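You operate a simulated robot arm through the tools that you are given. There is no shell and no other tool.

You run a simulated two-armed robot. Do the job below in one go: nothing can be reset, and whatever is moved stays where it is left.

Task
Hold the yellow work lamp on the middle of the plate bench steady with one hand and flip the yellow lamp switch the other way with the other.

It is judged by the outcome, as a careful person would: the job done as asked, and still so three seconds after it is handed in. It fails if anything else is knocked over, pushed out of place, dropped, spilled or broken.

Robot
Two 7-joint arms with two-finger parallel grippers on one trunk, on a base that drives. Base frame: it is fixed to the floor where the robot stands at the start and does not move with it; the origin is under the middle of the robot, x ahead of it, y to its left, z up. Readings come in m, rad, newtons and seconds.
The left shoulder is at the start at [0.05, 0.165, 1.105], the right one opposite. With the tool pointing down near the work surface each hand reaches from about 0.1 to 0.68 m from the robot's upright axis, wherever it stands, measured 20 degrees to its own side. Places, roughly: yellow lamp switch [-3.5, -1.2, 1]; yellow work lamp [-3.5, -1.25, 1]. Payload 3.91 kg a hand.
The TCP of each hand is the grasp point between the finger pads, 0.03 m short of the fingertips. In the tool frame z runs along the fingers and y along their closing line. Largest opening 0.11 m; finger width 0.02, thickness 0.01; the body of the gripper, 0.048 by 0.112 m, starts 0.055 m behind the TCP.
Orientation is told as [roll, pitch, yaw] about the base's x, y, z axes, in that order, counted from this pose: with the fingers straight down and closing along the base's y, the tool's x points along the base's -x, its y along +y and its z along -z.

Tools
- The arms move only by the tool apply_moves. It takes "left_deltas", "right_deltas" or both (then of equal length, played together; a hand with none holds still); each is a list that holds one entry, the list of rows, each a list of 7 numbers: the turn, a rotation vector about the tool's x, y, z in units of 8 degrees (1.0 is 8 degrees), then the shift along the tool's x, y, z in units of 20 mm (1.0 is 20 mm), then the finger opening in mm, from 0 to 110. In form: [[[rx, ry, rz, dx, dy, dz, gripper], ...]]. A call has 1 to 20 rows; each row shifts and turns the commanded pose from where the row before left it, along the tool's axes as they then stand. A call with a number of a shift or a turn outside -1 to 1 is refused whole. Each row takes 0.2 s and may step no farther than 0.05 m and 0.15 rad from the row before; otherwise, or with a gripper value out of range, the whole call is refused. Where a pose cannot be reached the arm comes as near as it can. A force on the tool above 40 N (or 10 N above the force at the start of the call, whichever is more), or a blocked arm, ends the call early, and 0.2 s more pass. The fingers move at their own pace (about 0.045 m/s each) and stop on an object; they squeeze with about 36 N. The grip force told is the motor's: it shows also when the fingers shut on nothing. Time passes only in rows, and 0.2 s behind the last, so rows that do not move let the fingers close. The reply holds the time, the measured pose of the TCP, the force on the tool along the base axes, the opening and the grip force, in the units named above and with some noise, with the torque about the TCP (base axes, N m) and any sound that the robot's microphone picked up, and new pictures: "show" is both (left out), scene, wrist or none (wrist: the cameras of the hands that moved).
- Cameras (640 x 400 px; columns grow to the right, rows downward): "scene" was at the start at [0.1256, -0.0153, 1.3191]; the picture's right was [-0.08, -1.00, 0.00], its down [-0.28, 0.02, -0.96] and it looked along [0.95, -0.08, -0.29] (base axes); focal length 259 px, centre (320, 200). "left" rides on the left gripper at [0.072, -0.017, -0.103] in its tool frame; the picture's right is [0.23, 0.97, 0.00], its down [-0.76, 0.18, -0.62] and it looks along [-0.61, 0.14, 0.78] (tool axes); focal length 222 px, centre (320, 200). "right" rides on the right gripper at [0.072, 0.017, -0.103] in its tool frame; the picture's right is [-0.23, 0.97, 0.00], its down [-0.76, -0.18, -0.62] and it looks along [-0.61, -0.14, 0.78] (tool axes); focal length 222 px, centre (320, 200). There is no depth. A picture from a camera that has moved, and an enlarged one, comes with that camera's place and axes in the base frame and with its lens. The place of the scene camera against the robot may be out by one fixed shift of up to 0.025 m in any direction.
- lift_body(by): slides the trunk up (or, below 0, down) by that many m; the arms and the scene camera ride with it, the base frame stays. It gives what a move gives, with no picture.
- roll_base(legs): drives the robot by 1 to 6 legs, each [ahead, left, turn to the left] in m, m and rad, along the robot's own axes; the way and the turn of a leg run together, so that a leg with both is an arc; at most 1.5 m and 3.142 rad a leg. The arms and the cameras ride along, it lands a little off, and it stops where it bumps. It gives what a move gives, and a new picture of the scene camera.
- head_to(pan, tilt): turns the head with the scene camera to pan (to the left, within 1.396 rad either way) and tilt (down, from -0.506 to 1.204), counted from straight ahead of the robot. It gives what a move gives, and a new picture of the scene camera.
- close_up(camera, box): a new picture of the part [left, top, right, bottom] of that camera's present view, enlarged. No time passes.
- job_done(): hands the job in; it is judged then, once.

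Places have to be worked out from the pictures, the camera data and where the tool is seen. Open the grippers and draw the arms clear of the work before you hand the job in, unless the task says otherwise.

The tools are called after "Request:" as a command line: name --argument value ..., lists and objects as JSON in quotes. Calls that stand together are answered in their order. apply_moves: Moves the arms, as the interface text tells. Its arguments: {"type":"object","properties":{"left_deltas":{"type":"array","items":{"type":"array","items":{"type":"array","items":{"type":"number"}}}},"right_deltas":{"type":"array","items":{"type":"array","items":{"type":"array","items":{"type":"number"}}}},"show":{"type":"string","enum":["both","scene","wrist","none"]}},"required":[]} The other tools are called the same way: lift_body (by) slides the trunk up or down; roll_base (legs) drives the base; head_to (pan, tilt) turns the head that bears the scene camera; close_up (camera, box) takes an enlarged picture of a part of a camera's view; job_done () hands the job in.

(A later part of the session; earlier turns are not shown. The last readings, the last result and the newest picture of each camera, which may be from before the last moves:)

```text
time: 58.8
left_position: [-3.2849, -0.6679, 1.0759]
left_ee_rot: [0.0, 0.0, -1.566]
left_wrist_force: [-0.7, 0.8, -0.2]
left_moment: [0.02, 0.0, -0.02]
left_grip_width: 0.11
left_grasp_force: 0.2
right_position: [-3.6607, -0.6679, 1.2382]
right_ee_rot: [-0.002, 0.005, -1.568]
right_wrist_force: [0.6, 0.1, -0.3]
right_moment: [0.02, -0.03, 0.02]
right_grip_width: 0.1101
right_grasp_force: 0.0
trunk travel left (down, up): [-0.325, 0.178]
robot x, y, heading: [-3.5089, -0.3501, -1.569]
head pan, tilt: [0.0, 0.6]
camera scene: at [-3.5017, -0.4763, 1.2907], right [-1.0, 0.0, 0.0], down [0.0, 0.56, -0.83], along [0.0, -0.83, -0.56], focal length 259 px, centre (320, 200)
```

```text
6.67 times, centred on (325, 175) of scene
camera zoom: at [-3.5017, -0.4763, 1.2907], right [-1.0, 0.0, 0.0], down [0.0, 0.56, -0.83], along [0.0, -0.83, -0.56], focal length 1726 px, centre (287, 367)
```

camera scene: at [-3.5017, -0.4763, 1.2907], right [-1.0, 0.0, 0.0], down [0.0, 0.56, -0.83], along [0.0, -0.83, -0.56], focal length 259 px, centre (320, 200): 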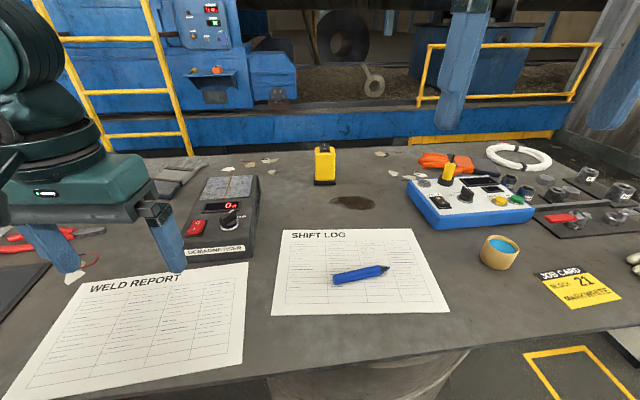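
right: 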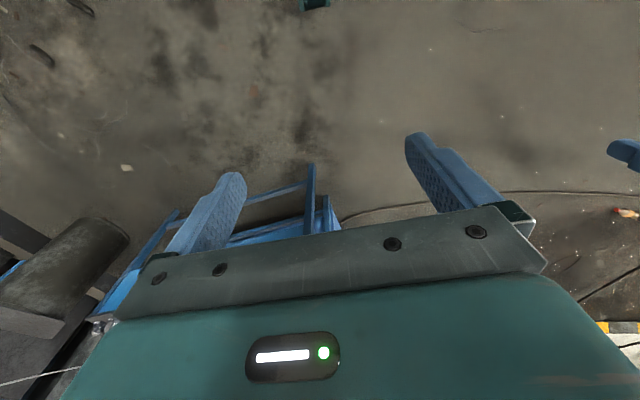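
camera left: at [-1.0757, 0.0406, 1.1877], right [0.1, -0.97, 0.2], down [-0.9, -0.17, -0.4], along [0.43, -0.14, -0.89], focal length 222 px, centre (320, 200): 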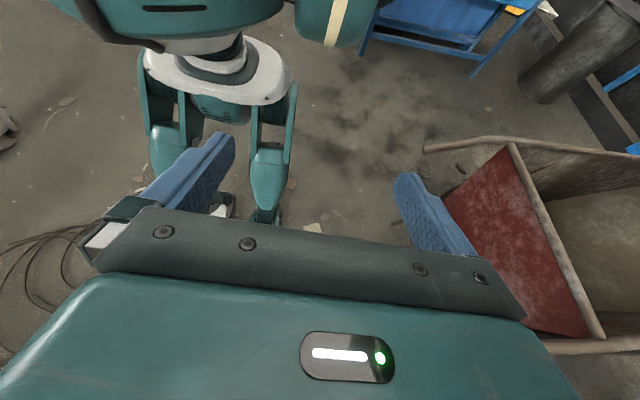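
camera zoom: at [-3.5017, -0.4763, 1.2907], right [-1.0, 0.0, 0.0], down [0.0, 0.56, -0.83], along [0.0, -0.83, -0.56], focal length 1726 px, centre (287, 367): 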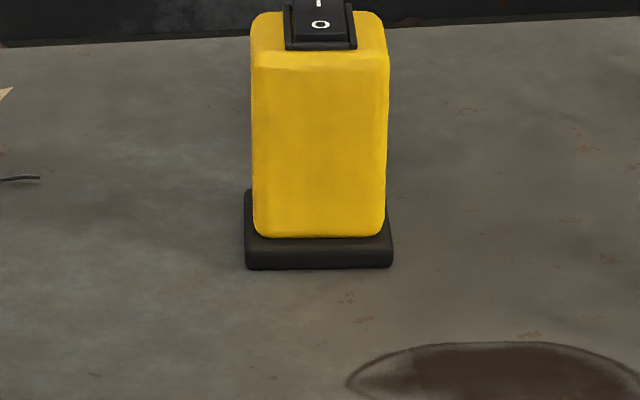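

The base bumped lightly at the bench edge, so this is as near as it gets; I back off a centimetre. The lamp base front is re-triangulated at y≈-1.13. Then I pitch the left hand forward-down (30° below horizontal) in front of the lamp while moving the right hand out of its way.

Request:
roll_base --legs '[[-0.012, 0, 0]]'

Request:
apply_moves --left_deltas '[[[0, -0.625, 0, -0.6, -0.946, 0, 110], [0, -0.625, 0, -0.598, -0.946, 0.052, 110], [0, -0.625, 0, -0.591, -0.946, 0.104, 110], [0, -0.625, 0, -0.58, -0.946, 0.155, 110], [0, -0.625, 0, -0.564, -0.946, 0.205, 110], [0, -0.625, 0, -0.544, -0.946, 0.254, 110], [0, -0.625, 0, -0.52, -0.946, 0.3, 110], [0, -0.625, 0, -0.49, -0.946, 0.344, 110], [0, -0.625, 0, -0.46, -0.946, 0.386, 110], [0, -0.625, 0, -0.424, -0.946, 0.424, 110], [0, -0.625, 0, -0.386, -0.946, 0.46, 110], [0, -0.625, 0, -0.344, -0.946, 0.49, 110]]]' --right_deltas '[[[0, 0, 0, 0, -0.6, 0, 110], [0, 0, 0, 0, -0.6, 0, 110], [0, 0, 0, 0, -0.6, 0, 110], [0, 0, 0, 0, -0.6, 0, 110], [0, 0, 0, 0, -0.6, 0, 110], [0, 0, 0, 0, -0.6, 0, 110], [0, 0, 0, 0, -0.6, 0, 110], [0, 0, 0, 0, -0.6, 0, 110], [0, 0, 0, 0, -0.6, 0, 110], [0, 0, 0, 0, -0.6, 0, 110], [0, 0, 0, 0, -0.6, 0, 110], [0, 0, 0, 0, -0.6, 0, 110]]]' --show "both"

```text
time: 59.6
left_position: [-3.2848, -0.6554, 1.0752]
left_ee_rot: [-0.001, -0.001, -1.566]
left_wrist_force: [-0.1, 1.2, -0.6]
left_moment: [-0.01, -0.02, -0.02]
left_grip_width: 0.1099
left_grasp_force: 0.1
right_position: [-3.6618, -0.6569, 1.2376]
right_ee_rot: [-0.002, 0.004, -1.569]
right_wrist_force: [-0.4, 1.0, -0.1]
right_moment: [-0.01, -0.02, -0.02]
right_grip_width: 0.1099
right_grasp_force: 0.1
trunk travel left (down, up): [-0.325, 0.178]
robot x, y, heading: [-3.5071, -0.3385, -1.567]
head pan, tilt: [0.0, 0.6]
camera scene: at [-3.5017, -0.4642, 1.2908], right [-1.0, 0.0, 0.0], down [0.0, 0.56, -0.83], along [0.0, -0.83, -0.56], focal length 259 px, centre (320, 200)
```

scene: 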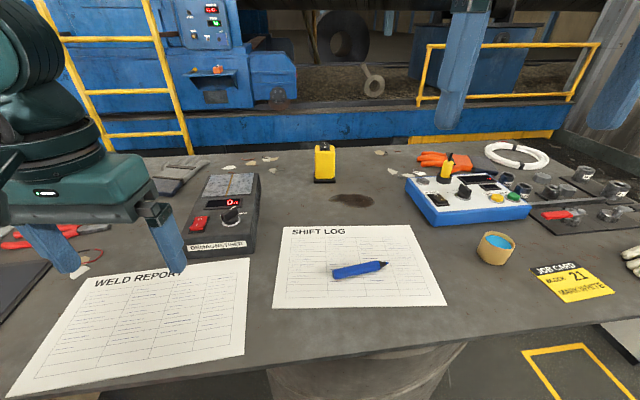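

```text
time: 62.2
left_position: [-3.5136, -0.7981, 1.0748]
left_ee_rot: [-0.001, -1.05, -1.565]
left_wrist_force: [0.5, 0.0, -0.1]
left_moment: [0.01, 0.0, -0.02]
left_grip_width: 0.1098
left_grasp_force: 0.1
right_position: [-3.8071, -0.6556, 1.2374]
right_ee_rot: [-0.001, 0.003, -1.569]
right_wrist_force: [-0.2, 0.4, 0.7]
right_moment: [0.0, 0.02, -0.02]
right_grip_width: 0.1101
right_grasp_force: 0.0
trunk travel left (down, up): [-0.325, 0.178]
robot x, y, heading: [-3.5077, -0.3383, -1.566]
head pan, tilt: [0.0, 0.6]
camera scene: at [-3.5021, -0.4648, 1.2907], right [-1.0, 0.0, 0.0], down [0.0, 0.56, -0.83], along [0.0, -0.83, -0.56], focal length 259 px, centre (320, 200)
camera right: at [-3.7917, -0.5841, 1.3408], right [0.97, -0.23, 0.0], down [-0.18, -0.76, 0.62], along [-0.14, -0.6, -0.78], focal length 222 px, centre (320, 200)
camera left: at [-3.5302, -0.6736, 1.0653], right [0.97, 0.12, -0.2], down [0.18, 0.16, 0.97], along [0.15, -0.98, 0.14], focal length 222 px, centre (320, 200)
```

scene: 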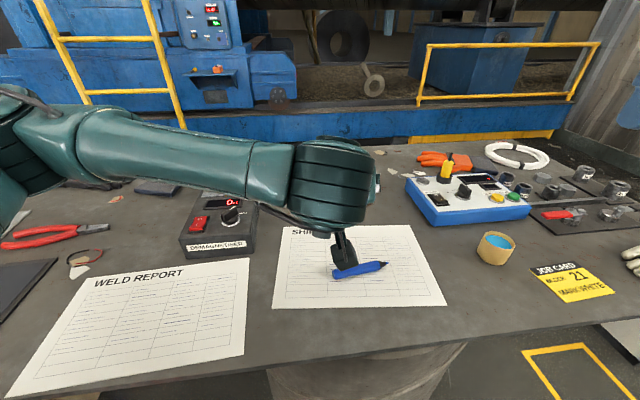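
right: 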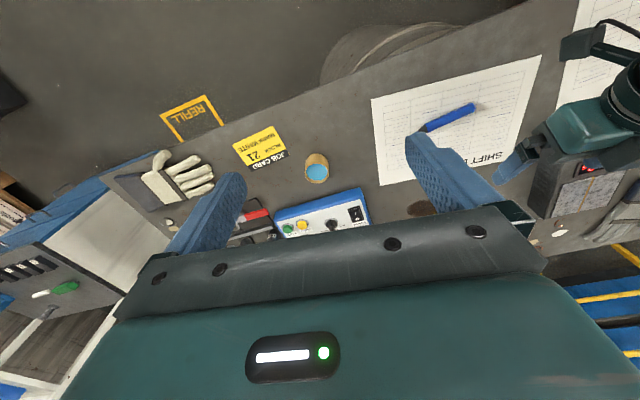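
left: 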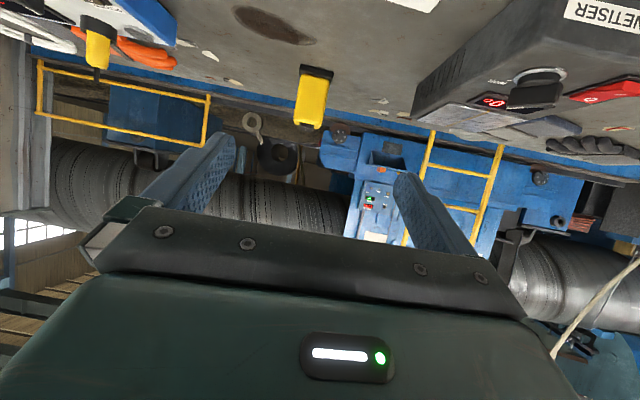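

The left hand now points forward-down in front of the lamp, and its camera (on the underside) sees the lamp upside down. I zoom in with both wrist cameras to pin down the lamp's place.

Request:
close_up --camera "left" --box '[264, 50, 360, 140]'

Request:
close_up --camera "left" --box '[100, 0, 520, 260]'

```text
4.44 times, centred on (312, 95) of left
camera zoom: at [-3.5302, -0.6736, 1.0653], right [0.97, 0.12, -0.2], down [0.18, 0.16, 0.97], along [0.15, -0.98, 0.14], focal length 987 px, centre (356, 667)
```

zoom: 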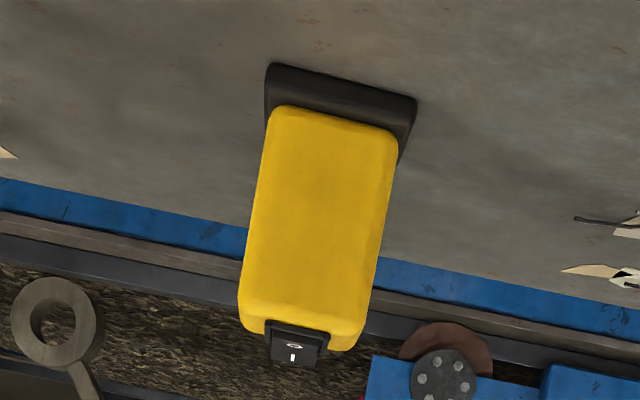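

```text
1.52 times, centred on (310, 130) of left
camera zoom: at [-3.5302, -0.6736, 1.0653], right [0.97, 0.12, -0.2], down [0.18, 0.16, 0.97], along [0.15, -0.98, 0.14], focal length 338 px, centre (335, 307)
```

zoom: 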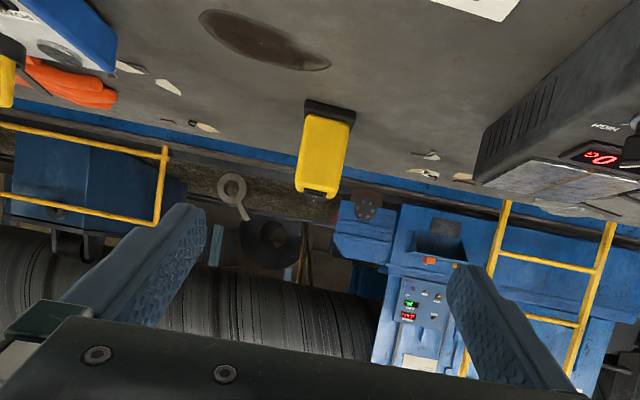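

From the grazing wrist view both marks on the rocker's face are visible with the "I" half farther back and standing up, so the back half is the raised one to press. I move the left hand 0.12 m forward to triangulate the lamp with the (exact) wrist camera.

Request:
apply_moves --left_deltas '[[[0, 0, 0, -0.5, 0, 0.866, 110], [0, 0, 0, -0.5, 0, 0.866, 110], [0, 0, 0, -0.5, 0, 0.866, 110], [0, 0, 0, -0.5, 0, 0.866, 110], [0, 0, 0, -0.5, 0, 0.866, 110], [0, 0, 0, -0.5, 0, 0.866, 110]]]' --show "wrist"

Request:
close_up --camera "left" --box '[250, 20, 378, 100]'

```text
time: 63.6
left_position: [-3.5101, -0.9207, 1.0762]
left_ee_rot: [-0.002, -1.047, -1.566]
left_wrist_force: [0.3, -0.3, -0.5]
left_moment: [0.0, 0.01, -0.01]
left_grip_width: 0.11
left_grasp_force: 0.1
right_position: [-3.8062, -0.6567, 1.239]
right_ee_rot: [-0.001, 0.004, -1.568]
right_wrist_force: [-0.1, 0.1, -0.5]
right_moment: [-0.02, 0.0, 0.0]
right_grip_width: 0.1101
right_grasp_force: 0.0
trunk travel left (down, up): [-0.325, 0.178]
robot x, y, heading: [-3.5026, -0.3369, -1.569]
head pan, tilt: [0.0, 0.6]
camera left: at [-3.5286, -0.7953, 1.066], right [0.97, 0.12, -0.2], down [0.18, 0.16, 0.97], along [0.15, -0.98, 0.13], focal length 222 px, centre (320, 200)
```

left: 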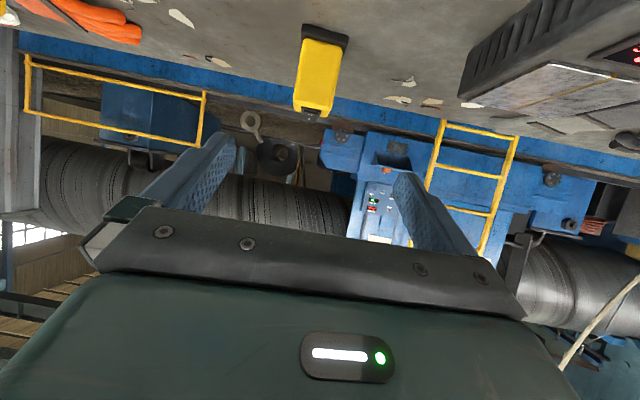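

```text
5.00 times, centred on (314, 60) of left
camera zoom: at [-3.5286, -0.7953, 1.066], right [0.97, 0.12, -0.2], down [0.18, 0.16, 0.97], along [0.15, -0.98, 0.13], focal length 1111 px, centre (350, 900)
```

zoom: 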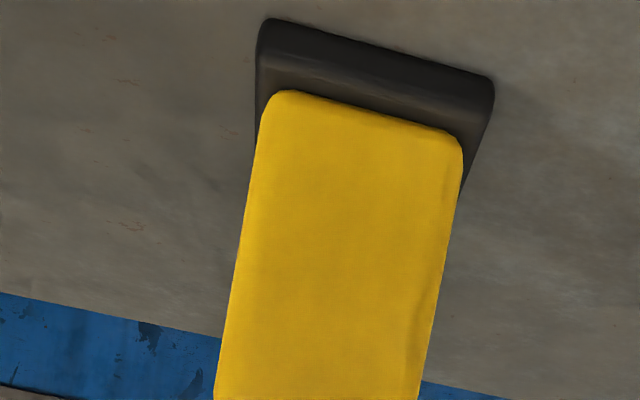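

Triangulation with the wrist camera puts the lamp base front at y≈-1.112, bench z≈0.891, lamp centre x≈-3.517, body about 57 mm wide. I move the left hand to a pre-grasp pose in front of the lamp, lowered and at 35° below horizontal.

Request:
apply_moves --left_deltas '[[[0, 0.625, 0, 0.203, -0.043, 0.974, 110], [0, 0, 0, 0.203, -0.043, 0.974, 110], [0, 0, 0, 0.203, -0.043, 0.974, 110], [0, 0, 0, 0.203, -0.043, 0.974, 110], [0, 0, 0, 0.203, -0.043, 0.974, 110], [0, 0, 0, 0.203, -0.043, 0.974, 110], [0, 0, 0, 0.203, -0.043, 0.974, 100], [0, 0, 0, 0.203, -0.043, 0.974, 90]]]' --show "both"

```text
time: 65.4
left_position: [-3.5173, -1.0285, 0.9593]
left_ee_rot: [0.0, -0.959, -1.565]
left_wrist_force: [-0.2, 1.1, 0.1]
left_moment: [0.0, 0.01, 0.0]
left_grip_width: 0.0899
left_grasp_force: 0.1
right_position: [-3.8064, -0.6573, 1.2384]
right_ee_rot: [0.001, 0.003, -1.568]
right_wrist_force: [0.3, 0.3, -1.1]
right_moment: [0.01, -0.04, 0.04]
right_grip_width: 0.1101
right_grasp_force: 0.0
trunk travel left (down, up): [-0.325, 0.178]
robot x, y, heading: [-3.5073, -0.3363, -1.565]
head pan, tilt: [0.0, 0.6]
camera scene: at [-3.5018, -0.465, 1.2907], right [-1.0, 0.0, 0.0], down [0.0, 0.57, -0.82], along [0.0, -0.82, -0.57], focal length 259 px, centre (320, 200)
camera left: at [-3.5348, -0.9038, 0.9608], right [0.97, 0.14, -0.19], down [0.18, 0.07, 0.98], along [0.15, -0.99, 0.05], focal length 222 px, centre (320, 200)
```

scene: 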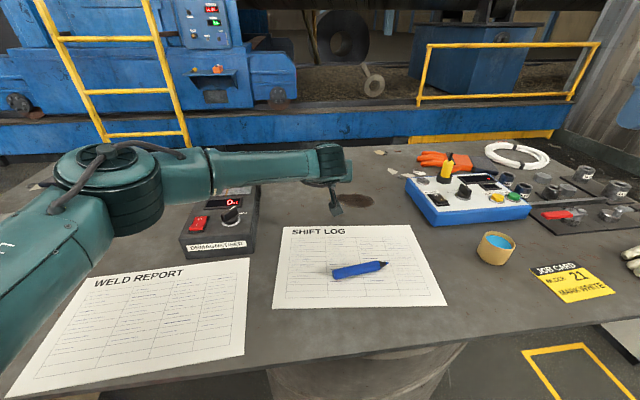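
left: 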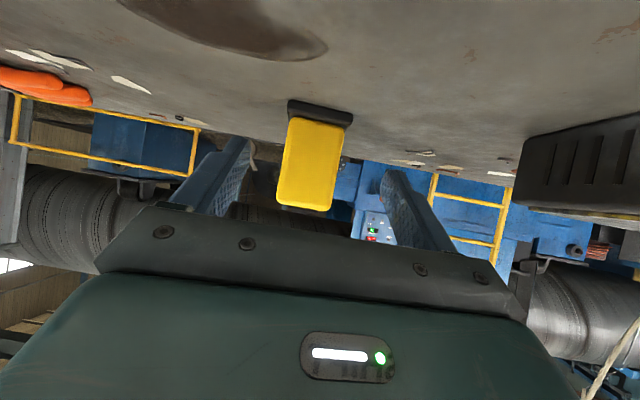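

I zoom in on the lamp between the fingers.

Request:
close_up --camera "left" --box '[200, 85, 440, 235]'

```text
2.67 times, centred on (320, 160) of left
camera zoom: at [-3.5348, -0.9038, 0.9608], right [0.97, 0.14, -0.19], down [0.18, 0.07, 0.98], along [0.15, -0.99, 0.05], focal length 592 px, centre (320, 307)
```

zoom: 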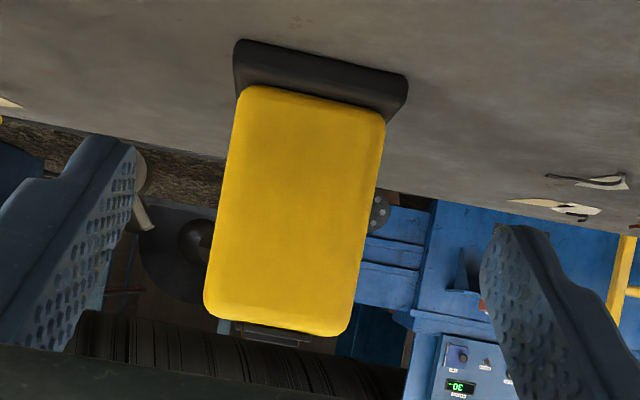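

The lamp sits centred between the fingers (x≈-3.517), base front at y≈-1.13, body from z≈0.895 to 0.982. I slide the open fingers forward along the lamp's sides, first part way.

Request:
apply_moves --left_deltas '[[[0, 0, 0, -0.4245, 0, 0.888, 85], [0, 0, 0, -0.4245, 0, 0.888, 85], [0, 0, 0, -0.4245, 0, 0.888, 85], [0, 0, 0, -0.4245, 0, 0.888, 85]]]' --show "both"

Request:
close_up --camera "left" --box '[180, 60, 460, 235]'

```text
time: 66.4
left_position: [-3.5174, -1.1039, 0.9524]
left_ee_rot: [0.001, -0.96, -1.567]
left_wrist_force: [0.8, -1.0, 0.3]
left_moment: [0.03, -0.02, 0.0]
left_grip_width: 0.0851
left_grasp_force: 0.0
left hand out of reach, approached as far as the arm can: row 4
right_position: [-3.8067, -0.6562, 1.2386]
right_ee_rot: [0.0, 0.005, -1.569]
right_wrist_force: [-0.1, 0.3, 0.3]
right_moment: [0.02, -0.03, 0.01]
right_grip_width: 0.11
right_grasp_force: 0.1
trunk travel left (down, up): [-0.325, 0.178]
robot x, y, heading: [-3.5065, -0.3352, -1.567]
head pan, tilt: [0.0, 0.6]
camera scene: at [-3.502, -0.4646, 1.2907], right [-1.0, 0.0, 0.0], down [0.0, 0.56, -0.83], along [0.0, -0.83, -0.56], focal length 259 px, centre (320, 200)
camera left: at [-3.5347, -0.9775, 0.9525], right [0.97, 0.13, -0.19], down [0.18, 0.07, 0.98], along [0.15, -0.99, 0.05], focal length 222 px, centre (320, 200)
```

scene: 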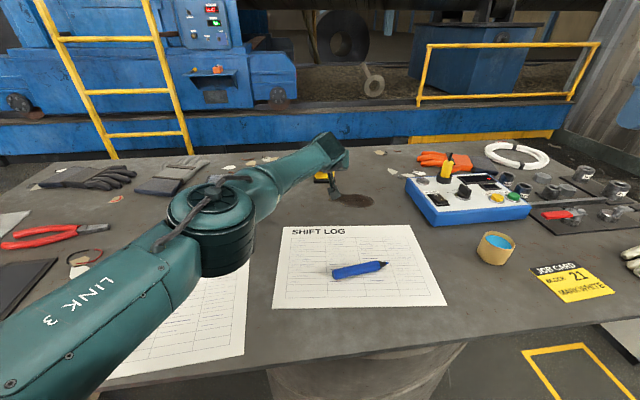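
left: 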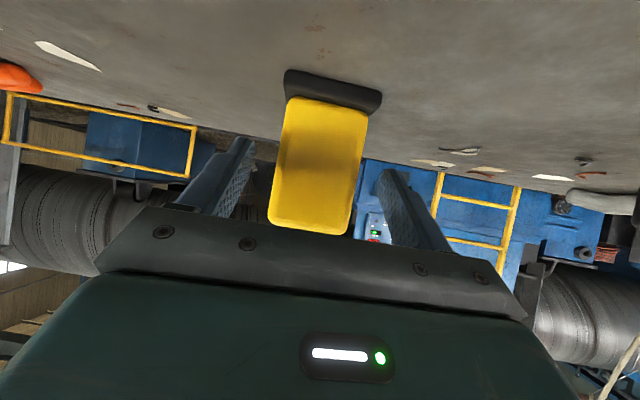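

```text
2.29 times, centred on (320, 148) of left
camera zoom: at [-3.5347, -0.9775, 0.9525], right [0.97, 0.13, -0.19], down [0.18, 0.07, 0.98], along [0.15, -0.99, 0.05], focal length 508 px, centre (320, 320)
```

zoom: 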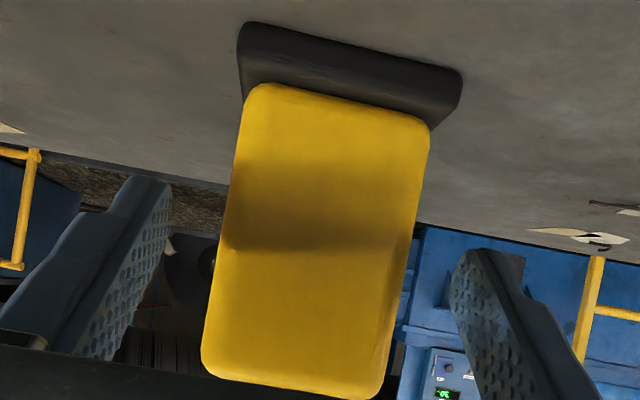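

The left arm is at its reach limit at y≈-1.104 and the lamp's face is at y≈-1.133, so I need the base closer. I look straight down to see what the base bumped against.

Request:
head_to --pan 0.0 --tilt 1.2

```text
time: 67.4
left_position: [-3.5163, -1.1043, 0.9514]
left_ee_rot: [-0.001, -0.96, -1.563]
left_wrist_force: [0.7, 0.5, 0.5]
left_moment: [0.01, 0.0, 0.0]
left_grip_width: 0.0849
left_grasp_force: 0.1
right_position: [-3.806, -0.6566, 1.2381]
right_ee_rot: [-0.003, 0.005, -1.568]
right_wrist_force: [0.7, 0.2, 0.3]
right_moment: [0.02, -0.01, -0.01]
right_grip_width: 0.1099
right_grasp_force: 0.2
trunk travel left (down, up): [-0.325, 0.178]
robot x, y, heading: [-3.4998, -0.3396, -1.569]
head pan, tilt: [0.0, 1.201]
camera scene: at [-3.5018, -0.4324, 1.2461], right [-1.0, 0.0, 0.0], down [0.0, 0.93, -0.36], along [0.0, -0.36, -0.93], focal length 259 px, centre (320, 200)
```

scene: 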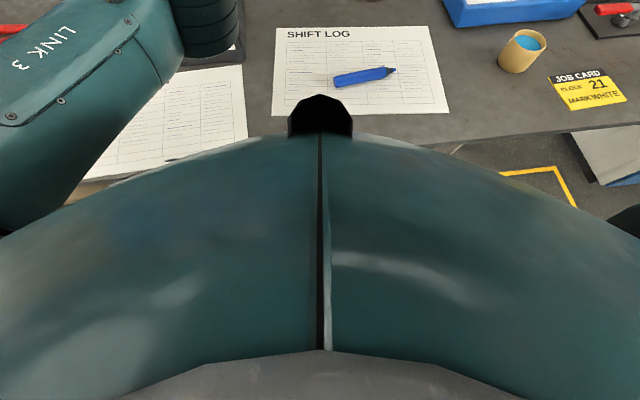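

The chest overhangs toward the bench edge, so the chest may be what bumped. I withdraw the left hand back and up, then raise the trunk a little and test whether the base can come closer.

Request:
apply_moves --left_deltas '[[[0, 0, 0, 0.4245, 0, -0.888, 85], [0, 0, 0, 0.4245, 0, -0.888, 85], [0, 0, 0, 0.4245, 0, -0.888, 85], [0, 0, 0, 0.4245, 0, -0.888, 85], [0, 0, 0, 0, 0, -1, 85], [0, 0, 0, -0.2, 0, -1, 85], [0, 0, 0, -0.2, 0, -1, 85], [0, 0, 0, -0.2, 0, -1, 85], [0, 0, 0, -0.2, 0, -1, 85]]]' --show "none"

Request:
lift_body --by 0.12

Request:
roll_base --legs '[[0.05, 0, 0]]'

```text
time: 69.4
left_position: [-3.5166, -0.953, 1.0341]
left_ee_rot: [-0.002, -0.96, -1.563]
left_wrist_force: [0.4, -0.2, 0.5]
left_moment: [-0.01, 0.01, -0.01]
left_grip_width: 0.0851
left_grasp_force: 0.0
right_position: [-3.8063, -0.6572, 1.2384]
right_ee_rot: [-0.002, 0.003, -1.57]
right_wrist_force: [-0.1, 0.5, 0.6]
right_moment: [0.02, -0.01, -0.01]
right_grip_width: 0.11
right_grasp_force: 0.0
trunk travel left (down, up): [-0.325, 0.178]
robot x, y, heading: [-3.5041, -0.3383, -1.567]
head pan, tilt: [0.0, 1.201]
```

```text
time: 70.9
left_position: [-3.5173, -0.9531, 1.1531]
left_ee_rot: [-0.001, -0.958, -1.564]
left_wrist_force: [-0.2, 0.3, 0.1]
left_moment: [0.01, 0.0, 0.0]
left_grip_width: 0.0851
left_grasp_force: 0.1
right_position: [-3.8057, -0.6561, 1.358]
right_ee_rot: [0.0, 0.004, -1.568]
right_wrist_force: [0.1, -0.4, -0.2]
right_moment: [-0.01, 0.02, 0.0]
right_grip_width: 0.1101
right_grasp_force: 0.0
trunk travel left (down, up): [-0.445, 0.058]
robot x, y, heading: [-3.5055, -0.3392, -1.571]
head pan, tilt: [0.0, 1.201]
```

```text
time: 71.7
left_position: [-3.5164, -0.9652, 1.1531]
left_ee_rot: [-0.001, -0.96, -1.562]
left_wrist_force: [0.0, 0.6, -0.3]
left_moment: [-0.02, 0.0, -0.01]
left_grip_width: 0.0848
left_grasp_force: 0.0
right_position: [-3.8057, -0.6688, 1.3574]
right_ee_rot: [0.001, 0.004, -1.569]
right_wrist_force: [0.2, 0.9, -0.3]
right_moment: [-0.02, -0.03, 0.01]
right_grip_width: 0.1099
right_grasp_force: 0.0
trunk travel left (down, up): [-0.445, 0.058]
robot x, y, heading: [-3.5024, -0.3502, -1.567]
head pan, tilt: [0.0, 1.201]
stopped in leg 1: the robot was blocked; the commanded pose is now the measured one
camera scene: at [-3.5019, -0.4437, 1.3661], right [-1.0, 0.0, 0.0], down [0.0, 0.93, -0.36], along [0.0, -0.36, -0.93], focal length 259 px, centre (320, 200)
```

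scene: 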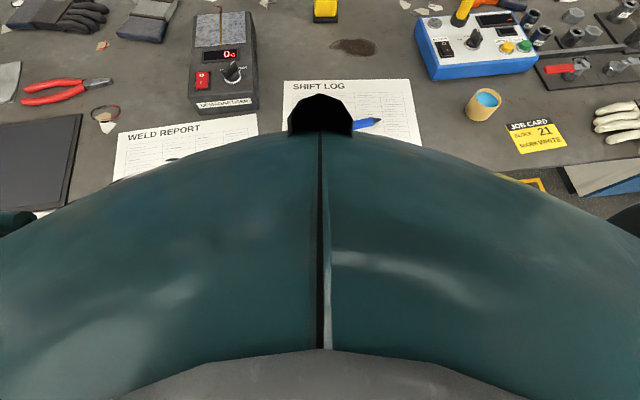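

Still blocked at y=-0.350, so it is the base itself. The bench edge is slanted by about 7°, so I back off, turn to square up with it and try again.

Request:
roll_base --legs '[[-0.03, 0, 0], [0, 0, 0.13], [0.08, 0, 0]]'

```text
time: 73.8
left_position: [-3.433, -0.9603, 1.1535]
left_ee_rot: [0.001, -0.961, -1.435]
left_wrist_force: [-0.4, -0.5, 0.9]
left_moment: [0.0, 0.02, 0.01]
left_grip_width: 0.085
left_grasp_force: 0.0
right_position: [-3.758, -0.7034, 1.3579]
right_ee_rot: [-0.001, 0.005, -1.443]
right_wrist_force: [-0.9, 0.4, 0.8]
right_moment: [-0.05, -0.02, -0.03]
right_grip_width: 0.1102
right_grasp_force: 0.0
trunk travel left (down, up): [-0.445, 0.058]
robot x, y, heading: [-3.5041, -0.3544, -1.445]
head pan, tilt: [0.0, 1.201]
stopped in leg 3: the robot was blocked; the commanded pose is now the measured one
camera scene: at [-3.4862, -0.4418, 1.3663], right [-0.99, -0.13, 0.0], down [-0.12, 0.92, -0.36], along [0.05, -0.36, -0.93], focal length 259 px, centre (320, 200)
```

scene: 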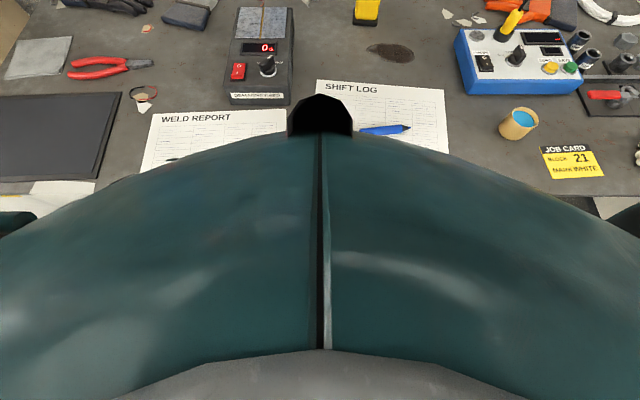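

Again blocked at about the same distance, so the footprint is roughly round. From farther right (x≈-3.75) and turned left toward the lamp, both shoulders would come nearer to it, so I back off, shift right and try coming forward there.

Request:
roll_base --legs '[[-0.05, 0, 0], [0, -0.24, 0], [0.12, 0, 0]]'

```text
time: 77.5
left_position: [-3.6653, -0.9766, 1.1523]
left_ee_rot: [0.001, -0.962, -1.429]
left_wrist_force: [-0.1, 0.9, 0.3]
left_moment: [0.0, -0.01, 0.0]
left_grip_width: 0.085
left_grasp_force: 0.1
right_position: [-3.9942, -0.7204, 1.3586]
right_ee_rot: [-0.003, 0.01, -1.44]
right_wrist_force: [-0.4, 0.6, 0.3]
right_moment: [-0.04, -0.03, 0.02]
right_grip_width: 0.1101
right_grasp_force: 0.0
trunk travel left (down, up): [-0.445, 0.058]
robot x, y, heading: [-3.7345, -0.3674, -1.436]
head pan, tilt: [0.0, 1.201]
stopped in leg 3: the robot was blocked; the commanded pose is now the measured one
camera scene: at [-3.7225, -0.4575, 1.366], right [-0.99, -0.13, 0.0], down [-0.12, 0.92, -0.36], along [0.05, -0.36, -0.93], focal length 259 px, centre (320, 200)
```

scene: 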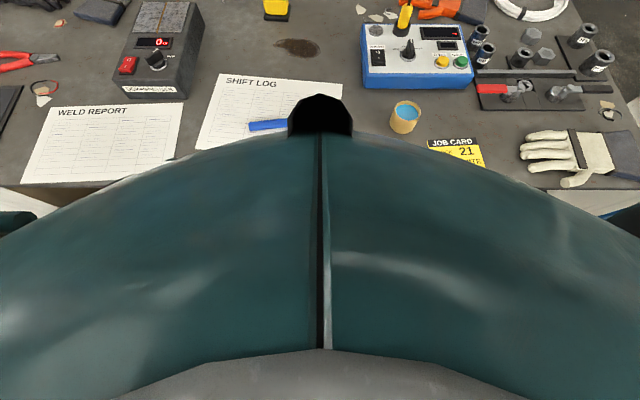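

Blocked here too (y=-0.367), so the bench edge limits a round base. Weighing both arms' reach, the best stance is about x=-3.60, y=-0.354, turned about 10° left; I back off and drive there without touching the bench.

Request:
roll_base --legs '[[-0.03, 0, 0], [0, 0.135, 0], [0, 0, 0.04]]'

```text
time: 80.2
left_position: [-3.5119, -0.9252, 1.1526]
left_ee_rot: [-0.003, -0.959, -1.389]
left_wrist_force: [1.2, -0.2, -0.2]
left_moment: [-0.02, 0.01, 0.02]
left_grip_width: 0.085
left_grasp_force: 0.1
right_position: [-3.8493, -0.6821, 1.3573]
right_ee_rot: [-0.003, 0.008, -1.399]
right_wrist_force: [-0.2, -0.9, -0.3]
right_moment: [-0.01, 0.01, -0.02]
right_grip_width: 0.1098
right_grasp_force: 0.0
trunk travel left (down, up): [-0.445, 0.058]
robot x, y, heading: [-3.6095, -0.3183, -1.396]
head pan, tilt: [0.0, 1.201]
camera scene: at [-3.5892, -0.4091, 1.3661], right [-0.98, -0.17, 0.0], down [-0.16, 0.92, -0.36], along [0.06, -0.36, -0.93], focal length 259 px, centre (320, 200)
```

scene: 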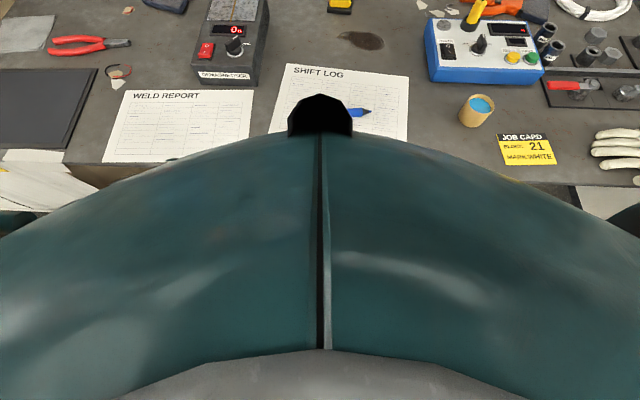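

Now the last 3.7 cm forward, stopping just short of contact, and a look with the head at the lamp from this raised height.

Request:
roll_base --legs '[[0.037, 0, 0]]'

Request:
head_to --pan 0.0 --tilt 0.65

```text
time: 81.2
left_position: [-3.5071, -0.9531, 1.1541]
left_ee_rot: [0.001, -0.96, -1.389]
left_wrist_force: [0.1, -0.2, -0.4]
left_moment: [-0.01, -0.01, 0.03]
left_grip_width: 0.0849
left_grasp_force: 0.0
right_position: [-3.8459, -0.7106, 1.3574]
right_ee_rot: [-0.002, 0.009, -1.402]
right_wrist_force: [-0.4, -0.4, 0.1]
right_moment: [-0.02, -0.01, 0.02]
right_grip_width: 0.1101
right_grasp_force: 0.2
trunk travel left (down, up): [-0.445, 0.058]
robot x, y, heading: [-3.5994, -0.3495, -1.397]
head pan, tilt: [0.0, 1.201]
stopped in leg 1: the robot was blocked; the commanded pose is now the measured one
camera scene: at [-3.5841, -0.437, 1.3662], right [-0.98, -0.17, 0.0], down [-0.16, 0.92, -0.36], along [0.06, -0.36, -0.93], focal length 259 px, centre (320, 200)
```

scene: 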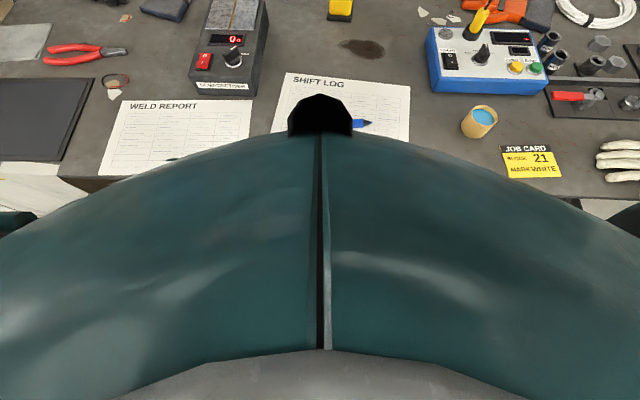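

```text
time: 82.2
left_position: [-3.508, -0.9557, 1.1524]
left_ee_rot: [-0.001, -0.96, -1.389]
left_wrist_force: [0.0, -0.2, 0.2]
left_moment: [-0.01, -0.01, -0.01]
left_grip_width: 0.0847
left_grasp_force: 0.0
right_position: [-3.8443, -0.7122, 1.3567]
right_ee_rot: [-0.001, 0.01, -1.401]
right_wrist_force: [-0.6, 0.2, 0.2]
right_moment: [-0.01, 0.01, -0.02]
right_grip_width: 0.1099
right_grasp_force: 0.0
trunk travel left (down, up): [-0.445, 0.058]
robot x, y, heading: [-3.6019, -0.3463, -1.398]
head pan, tilt: [0.0, 0.649]
camera scene: at [-3.5786, -0.4688, 1.4063], right [-0.98, -0.17, 0.0], down [-0.1, 0.6, -0.8], along [0.14, -0.78, -0.61], focal length 259 px, centre (320, 200)
```

scene: 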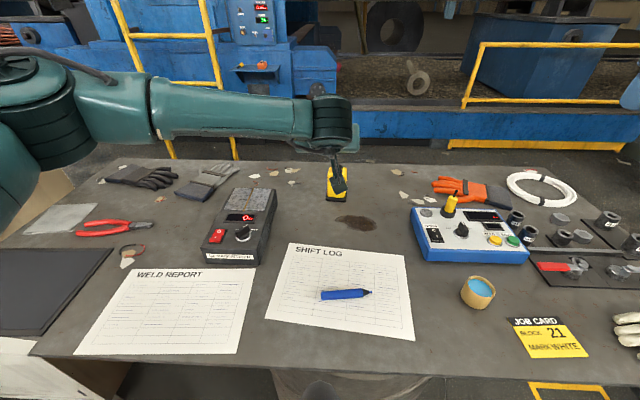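

The base just touched again; it stands at about (-3.601, -0.348). I zoom in on the left hand and lamp to judge the gripper's camera bracket and the switch.

Request:
close_up --camera "scene" --box '[270, 80, 400, 215]'

```text
2.96 times, centred on (335, 148) of scene
camera zoom: at [-3.5786, -0.4688, 1.4063], right [-0.98, -0.17, 0.0], down [-0.1, 0.6, -0.8], along [0.14, -0.78, -0.61], focal length 767 px, centre (276, 356)
```

zoom: 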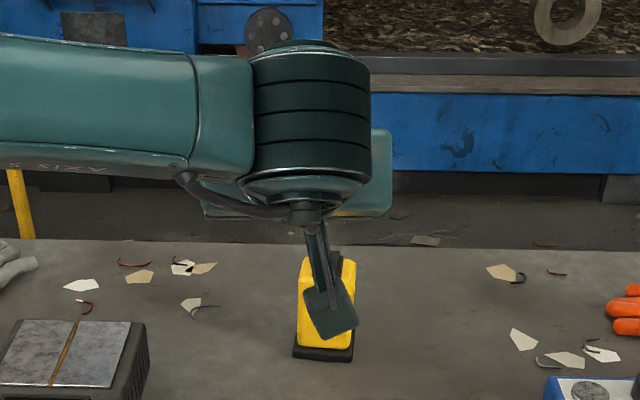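

The camera head on the bracket is about ±2 cm. I settle for a compromise stance near x=-3.56 turned 5° left, which gives both arms just enough reach; then lower the trunk so the shoulders are near z≈1.085.

Request:
roll_base --legs '[[-0.03, 0, 0], [0, 0, -0.087], [0, 0.046, 0], [0.04, 0, 0]]'

Request:
lift_body --by -0.14

```text
time: 84.8
left_position: [-3.5163, -0.9608, 1.153]
left_ee_rot: [0.0, -0.962, -1.475]
left_wrist_force: [-1.1, 0.5, -0.2]
left_moment: [0.01, 0.01, 0.0]
left_grip_width: 0.0851
left_grasp_force: 0.1
right_position: [-3.8325, -0.6902, 1.3568]
right_ee_rot: [-0.002, 0.01, -1.488]
right_wrist_force: [-0.6, 1.1, 0.0]
right_moment: [-0.08, -0.04, 0.01]
right_grip_width: 0.11
right_grasp_force: 0.0
trunk travel left (down, up): [-0.445, 0.058]
robot x, y, heading: [-3.5572, -0.3484, -1.483]
head pan, tilt: [0.0, 0.649]
stopped in leg 4: the robot was blocked; the commanded pose is now the measured one
camera scene: at [-3.5457, -0.4703, 1.4065], right [-1.0, -0.09, 0.0], down [-0.05, 0.6, -0.8], along [0.07, -0.79, -0.6], focal length 259 px, centre (320, 200)
```

scene: 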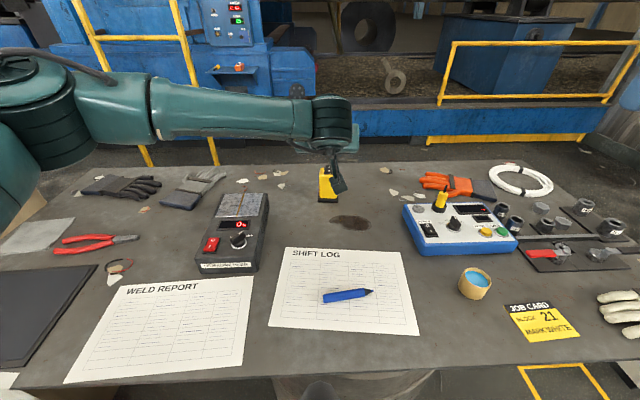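

```text
time: 86.5
left_position: [-3.5164, -0.9617, 1.0125]
left_ee_rot: [-0.001, -0.96, -1.475]
left_wrist_force: [-0.8, 0.1, 0.6]
left_moment: [-0.02, 0.02, 0.04]
left_grip_width: 0.085
left_grasp_force: 0.1
right_position: [-3.8325, -0.6906, 1.2151]
right_ee_rot: [-0.002, 0.013, -1.489]
right_wrist_force: [0.4, 0.4, 0.4]
right_moment: [0.01, -0.01, 0.01]
right_grip_width: 0.1099
right_grasp_force: 0.0
trunk travel left (down, up): [-0.305, 0.198]
robot x, y, heading: [-3.5585, -0.3464, -1.482]
head pan, tilt: [0.0, 0.649]
```

I now yaw the left hand square to the lamp (-y), flatten it to 30° below horizontal, and bring it to a pre-grasp just in front of the lamp.

Request:
apply_moves --left_deltas '[[[0.563, -0.625, 0.395, 0, 0, 0, 85], [0, 0, 0, 0.083, 0, 0.898, 85], [0, 0, 0, 0.083, 0, 0.898, 85], [0, 0, 0, 0.083, 0, 0.898, 85], [0, 0, 0, 0.083, 0, 0.898, 85], [0, 0, 0, 0.083, 0, 0.898, 85], [0, 0, 0, 0.083, 0, 0.898, 85]]]' --show "wrist"

Request:
close_up --camera "left" --box '[180, 60, 460, 235]'

```text
time: 88.1
left_position: [-3.5167, -1.0512, 0.9505]
left_ee_rot: [0.009, -1.046, -1.58]
left_wrist_force: [-0.2, -1.0, 0.3]
left_moment: [0.02, 0.06, -0.02]
left_grip_width: 0.0849
left_grasp_force: 0.0
right_position: [-3.8325, -0.6916, 1.2149]
right_ee_rot: [-0.002, 0.012, -1.486]
right_wrist_force: [-0.6, -0.5, 0.1]
right_moment: [0.01, 0.0, 0.0]
right_grip_width: 0.11
right_grasp_force: 0.0
trunk travel left (down, up): [-0.305, 0.198]
robot x, y, heading: [-3.5605, -0.3468, -1.48]
head pan, tilt: [0.0, 0.649]
camera left: at [-3.5335, -0.9253, 0.94], right [0.97, 0.11, -0.19], down [0.17, 0.16, 0.97], along [0.14, -0.98, 0.14], focal length 222 px, centre (320, 200)
```

left: 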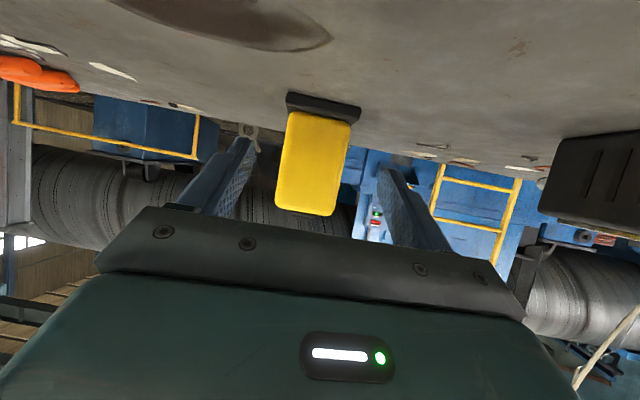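

```text
2.29 times, centred on (320, 148) of left
camera zoom: at [-3.5335, -0.9253, 0.94], right [0.97, 0.11, -0.19], down [0.17, 0.16, 0.97], along [0.14, -0.98, 0.14], focal length 508 px, centre (320, 320)
```

zoom: 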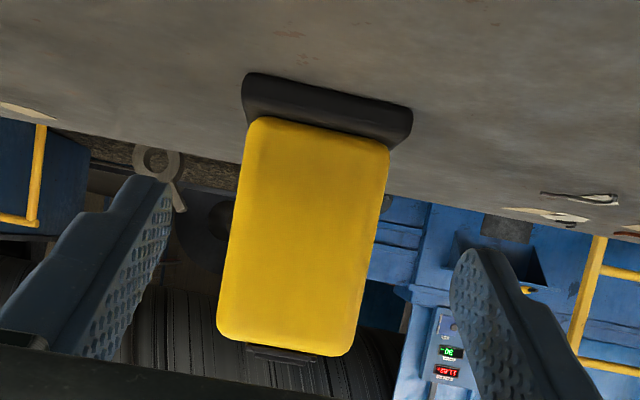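

The lamp is centred between the fingers. I advance the last 7.5 cm along its sides with the fingers open.

Request:
apply_moves --left_deltas '[[[0, 0, 0, -0.355, -0.015, 0.875, 85], [0, 0, 0, -0.355, -0.015, 0.875, 85], [0, 0, 0, -0.355, -0.015, 0.875, 85], [0, 0, 0, -0.355, -0.015, 0.875, 80]]]' --show "both"

Request:
close_up --camera "left" --box '[180, 60, 460, 235]'

```text
time: 89.1
left_position: [-3.516, -1.1175, 0.9404]
left_ee_rot: [0.008, -1.048, -1.58]
left_wrist_force: [0.0, 0.1, 0.3]
left_moment: [0.02, -0.01, -0.01]
left_grip_width: 0.08
left_grasp_force: 0.1
left hand out of reach, approached as far as the arm can: row 4
right_position: [-3.8316, -0.6928, 1.2156]
right_ee_rot: [-0.003, 0.013, -1.488]
right_wrist_force: [0.0, 0.2, 0.5]
right_moment: [-0.01, 0.05, -0.06]
right_grip_width: 0.1099
right_grasp_force: 0.1
trunk travel left (down, up): [-0.305, 0.198]
robot x, y, heading: [-3.5618, -0.3491, -1.482]
head pan, tilt: [0.0, 0.649]
camera scene: at [-3.5452, -0.4712, 1.2664], right [-1.0, -0.09, 0.0], down [-0.05, 0.6, -0.8], along [0.07, -0.79, -0.6], focal length 259 px, centre (320, 200)
camera left: at [-3.5332, -0.9912, 0.9305], right [0.97, 0.11, -0.19], down [0.17, 0.16, 0.97], along [0.14, -0.98, 0.13], focal length 222 px, centre (320, 200)
```

scene: 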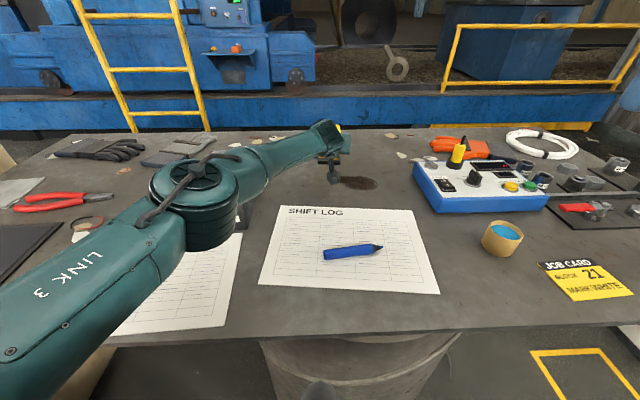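
left: 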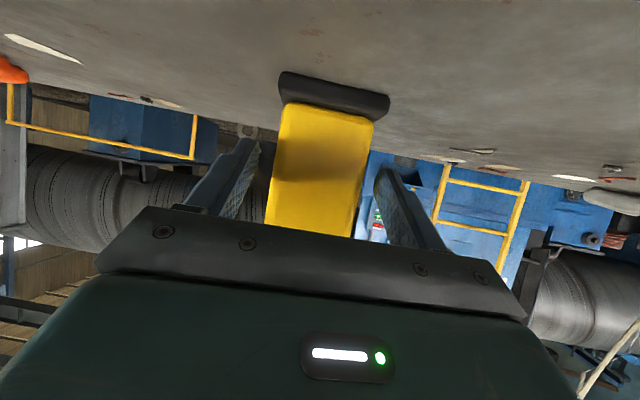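

```text
2.29 times, centred on (320, 148) of left
camera zoom: at [-3.5332, -0.9912, 0.9305], right [0.97, 0.11, -0.19], down [0.17, 0.16, 0.97], along [0.14, -0.98, 0.13], focal length 508 px, centre (320, 320)
```

zoom: 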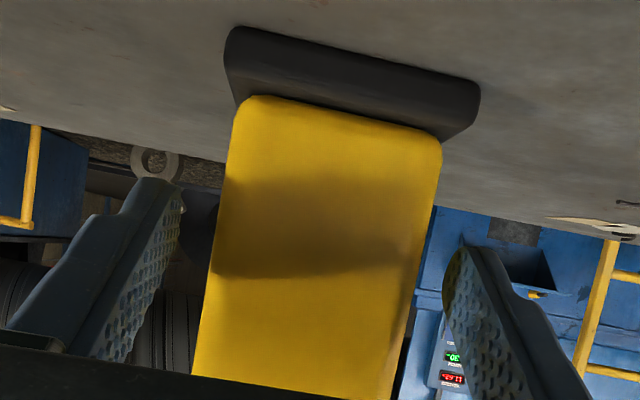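

At 30° the hand stops at y=-1.1175, about 1 cm short of a good overlap. A slightly different stance (x≈-3.585, 8° left) with a flatter 25° hand fits both arms; I withdraw the left hand along its axis and shift the base a little.

Request:
apply_moves --left_deltas '[[[0, 0, 0, 0.1, 0, -0.95, 85], [0, 0, 0, 0.1, 0, -0.95, 85], [0, 0, 0, 0.1, 0, -0.95, 85], [0, 0, 0, 0.1, 0, -0.95, 85], [0, 0, 0, 0.0, 0, -1, 85], [0, 0, 0, 0.0, 0, -1, 85]]]' --show "none"

Request:
roll_base --legs '[[-0.02, 0, 0], [0, -0.026, 0.051], [0.022, 0, 0]]'

Request:
lift_body --by -0.02

```text
time: 90.5
left_position: [-3.5185, -1.0122, 0.9916]
left_ee_rot: [0.009, -1.049, -1.581]
left_wrist_force: [0.4, -0.1, 0.5]
left_moment: [0.02, -0.02, 0.04]
left_grip_width: 0.0852
left_grasp_force: 0.1
right_position: [-3.833, -0.6918, 1.2166]
right_ee_rot: [-0.002, 0.014, -1.49]
right_wrist_force: [-0.2, 0.1, -0.7]
right_moment: [0.0, 0.02, -0.03]
right_grip_width: 0.1097
right_grasp_force: 0.1
trunk travel left (down, up): [-0.305, 0.198]
robot x, y, heading: [-3.5594, -0.3515, -1.481]
head pan, tilt: [0.0, 0.649]
```

```text
time: 92.2
left_position: [-3.5111, -1.0089, 0.9907]
left_ee_rot: [0.008, -1.046, -1.528]
left_wrist_force: [0.9, 0.4, -0.9]
left_moment: [-0.04, 0.01, 0.0]
left_grip_width: 0.0849
left_grasp_force: 0.1
right_position: [-3.8394, -0.7049, 1.2142]
right_ee_rot: [0.0, 0.013, -1.44]
right_wrist_force: [0.2, -0.5, 0.1]
right_moment: [0.03, 0.0, 0.03]
right_grip_width: 0.1099
right_grasp_force: 0.0
trunk travel left (down, up): [-0.305, 0.198]
robot x, y, heading: [-3.5837, -0.3473, -1.435]
head pan, tilt: [0.0, 0.649]
camera scene: at [-3.5651, -0.4705, 1.2663], right [-0.99, -0.14, 0.0], down [-0.08, 0.6, -0.8], along [0.11, -0.79, -0.61], focal length 259 px, centre (320, 200)
```

scene: 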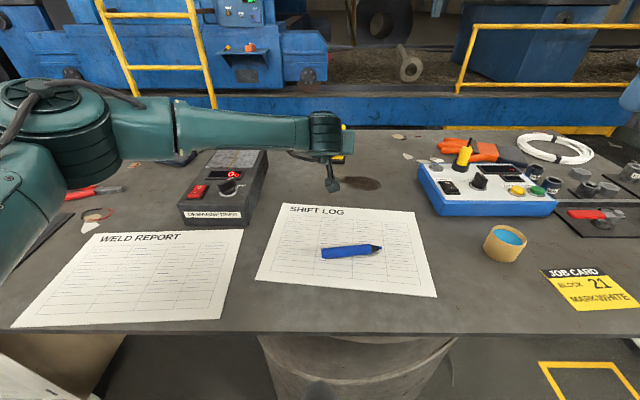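

```text
time: 92.8
left_position: [-3.5106, -1.0091, 0.9703]
left_ee_rot: [0.01, -1.047, -1.528]
left_wrist_force: [-0.3, -0.3, -0.3]
left_moment: [0.0, -0.03, 0.0]
left_grip_width: 0.0853
left_grasp_force: 0.1
right_position: [-3.8416, -0.7033, 1.1955]
right_ee_rot: [-0.002, 0.011, -1.44]
right_wrist_force: [-0.5, 0.8, -0.2]
right_moment: [0.01, -0.01, 0.0]
right_grip_width: 0.1103
right_grasp_force: 0.1
trunk travel left (down, up): [-0.285, 0.218]
robot x, y, heading: [-3.5841, -0.3469, -1.434]
head pan, tilt: [0.0, 0.649]
```

The base now stands at (-3.584, -0.347) without touching. Before gripping, I test the right arm's reach: move it forward over the bench at a safe height while the left hand pulls back and aside.

Request:
apply_moves --left_deltas '[[[0, 0, 0, 0, 0.6, -0.9, 85], [0, 0, 0, 0, 0.6, -0.9, 85], [0, 0, 0, 0, 0.6, -0.9, 85], [0, 0, 0, 0, 0.6, -0.9, 85], [0, 0, 0, 0, 0.6, -0.9, 85], [0, 0, 0, 0, 0, 0, 85], [0, 0, 0, 0, 0, 0, 85], [0, 0, 0, 0, 0, 0, 85], [0, 0, 0, 0, 0, 0, 85], [0, 0, 0, 0, 0, 0, 85], [0, 0, 0, 0, 0, 0, 85], [0, 0, 0, 0, 0, 0, 85], [0, 0, 0, 0, 0, 0, 85]]]' --right_deltas '[[[0, 0, 0, -0.936, 0.42, 0.192, 110], [0, 0, 0, -0.936, 0.42, 0.192, 110], [0, 0, 0, -0.936, 0.42, 0.192, 110], [0, 0, 0, -0.936, 0.42, 0.192, 110], [0, 0, 0, -0.936, 0.42, 0.192, 110], [0, 0, 0, -0.936, 0.42, 0.192, 110], [0, 0, 0, -0.936, 0.42, 0.192, 110], [0, 0, 0, -0.936, 0.42, 0.192, 110], [0, 0, 0, -0.936, 0.42, 0.192, 110], [0, 0, 0, -0.936, 0.42, 0.192, 110], [0, 0, 0, -0.936, 0.42, 0.192, 110], [0, 0, 0, -0.936, 0.42, 0.192, 110], [0, 0, 0, -0.936, 0.42, 0.192, 110]]]' --show "both"

```text
time: 95.7
left_position: [-3.4541, -0.928, 1.0151]
left_ee_rot: [0.009, -1.048, -1.53]
left_wrist_force: [-0.3, 0.1, -0.2]
left_moment: [-0.02, 0.0, 0.01]
left_grip_width: 0.085
left_grasp_force: 0.0
right_position: [-3.6983, -0.9318, 1.1436]
right_ee_rot: [0.001, 0.013, -1.44]
right_wrist_force: [-0.5, 0.2, 1.0]
right_moment: [-0.02, -0.03, -0.03]
right_grip_width: 0.11
right_grasp_force: 0.1
trunk travel left (down, up): [-0.285, 0.218]
robot x, y, heading: [-3.5837, -0.3457, -1.433]
head pan, tilt: [0.0, 0.649]
camera scene: at [-3.5648, -0.4702, 1.2464], right [-0.99, -0.14, 0.0], down [-0.08, 0.6, -0.8], along [0.11, -0.79, -0.6], focal length 259 px, centre (320, 200)
camera right: at [-3.6931, -0.8575, 1.2469], right [1.0, -0.1, 0.0], down [-0.08, -0.79, 0.61], along [-0.06, -0.61, -0.79], focal length 222 px, centre (320, 200)
camera left: at [-3.4781, -0.8031, 1.0058], right [0.97, 0.16, -0.19], down [0.17, 0.17, 0.97], along [0.19, -0.97, 0.13], focal length 222 px, centre (320, 200)
```

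scene: 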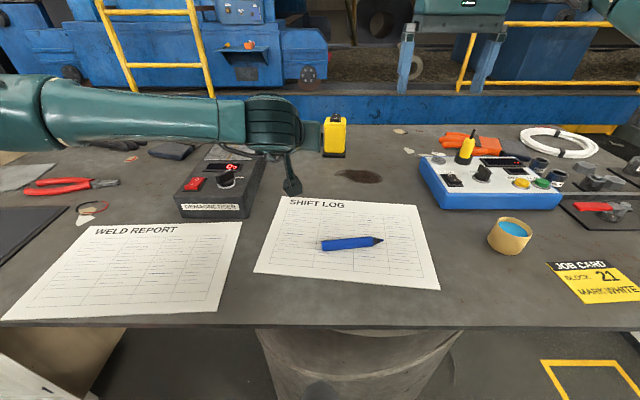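
right: 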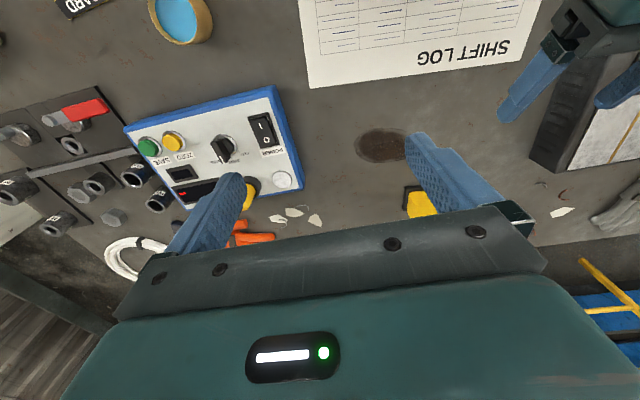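
left: 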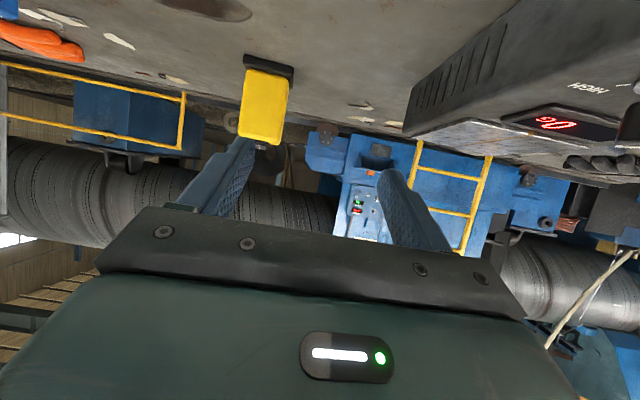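

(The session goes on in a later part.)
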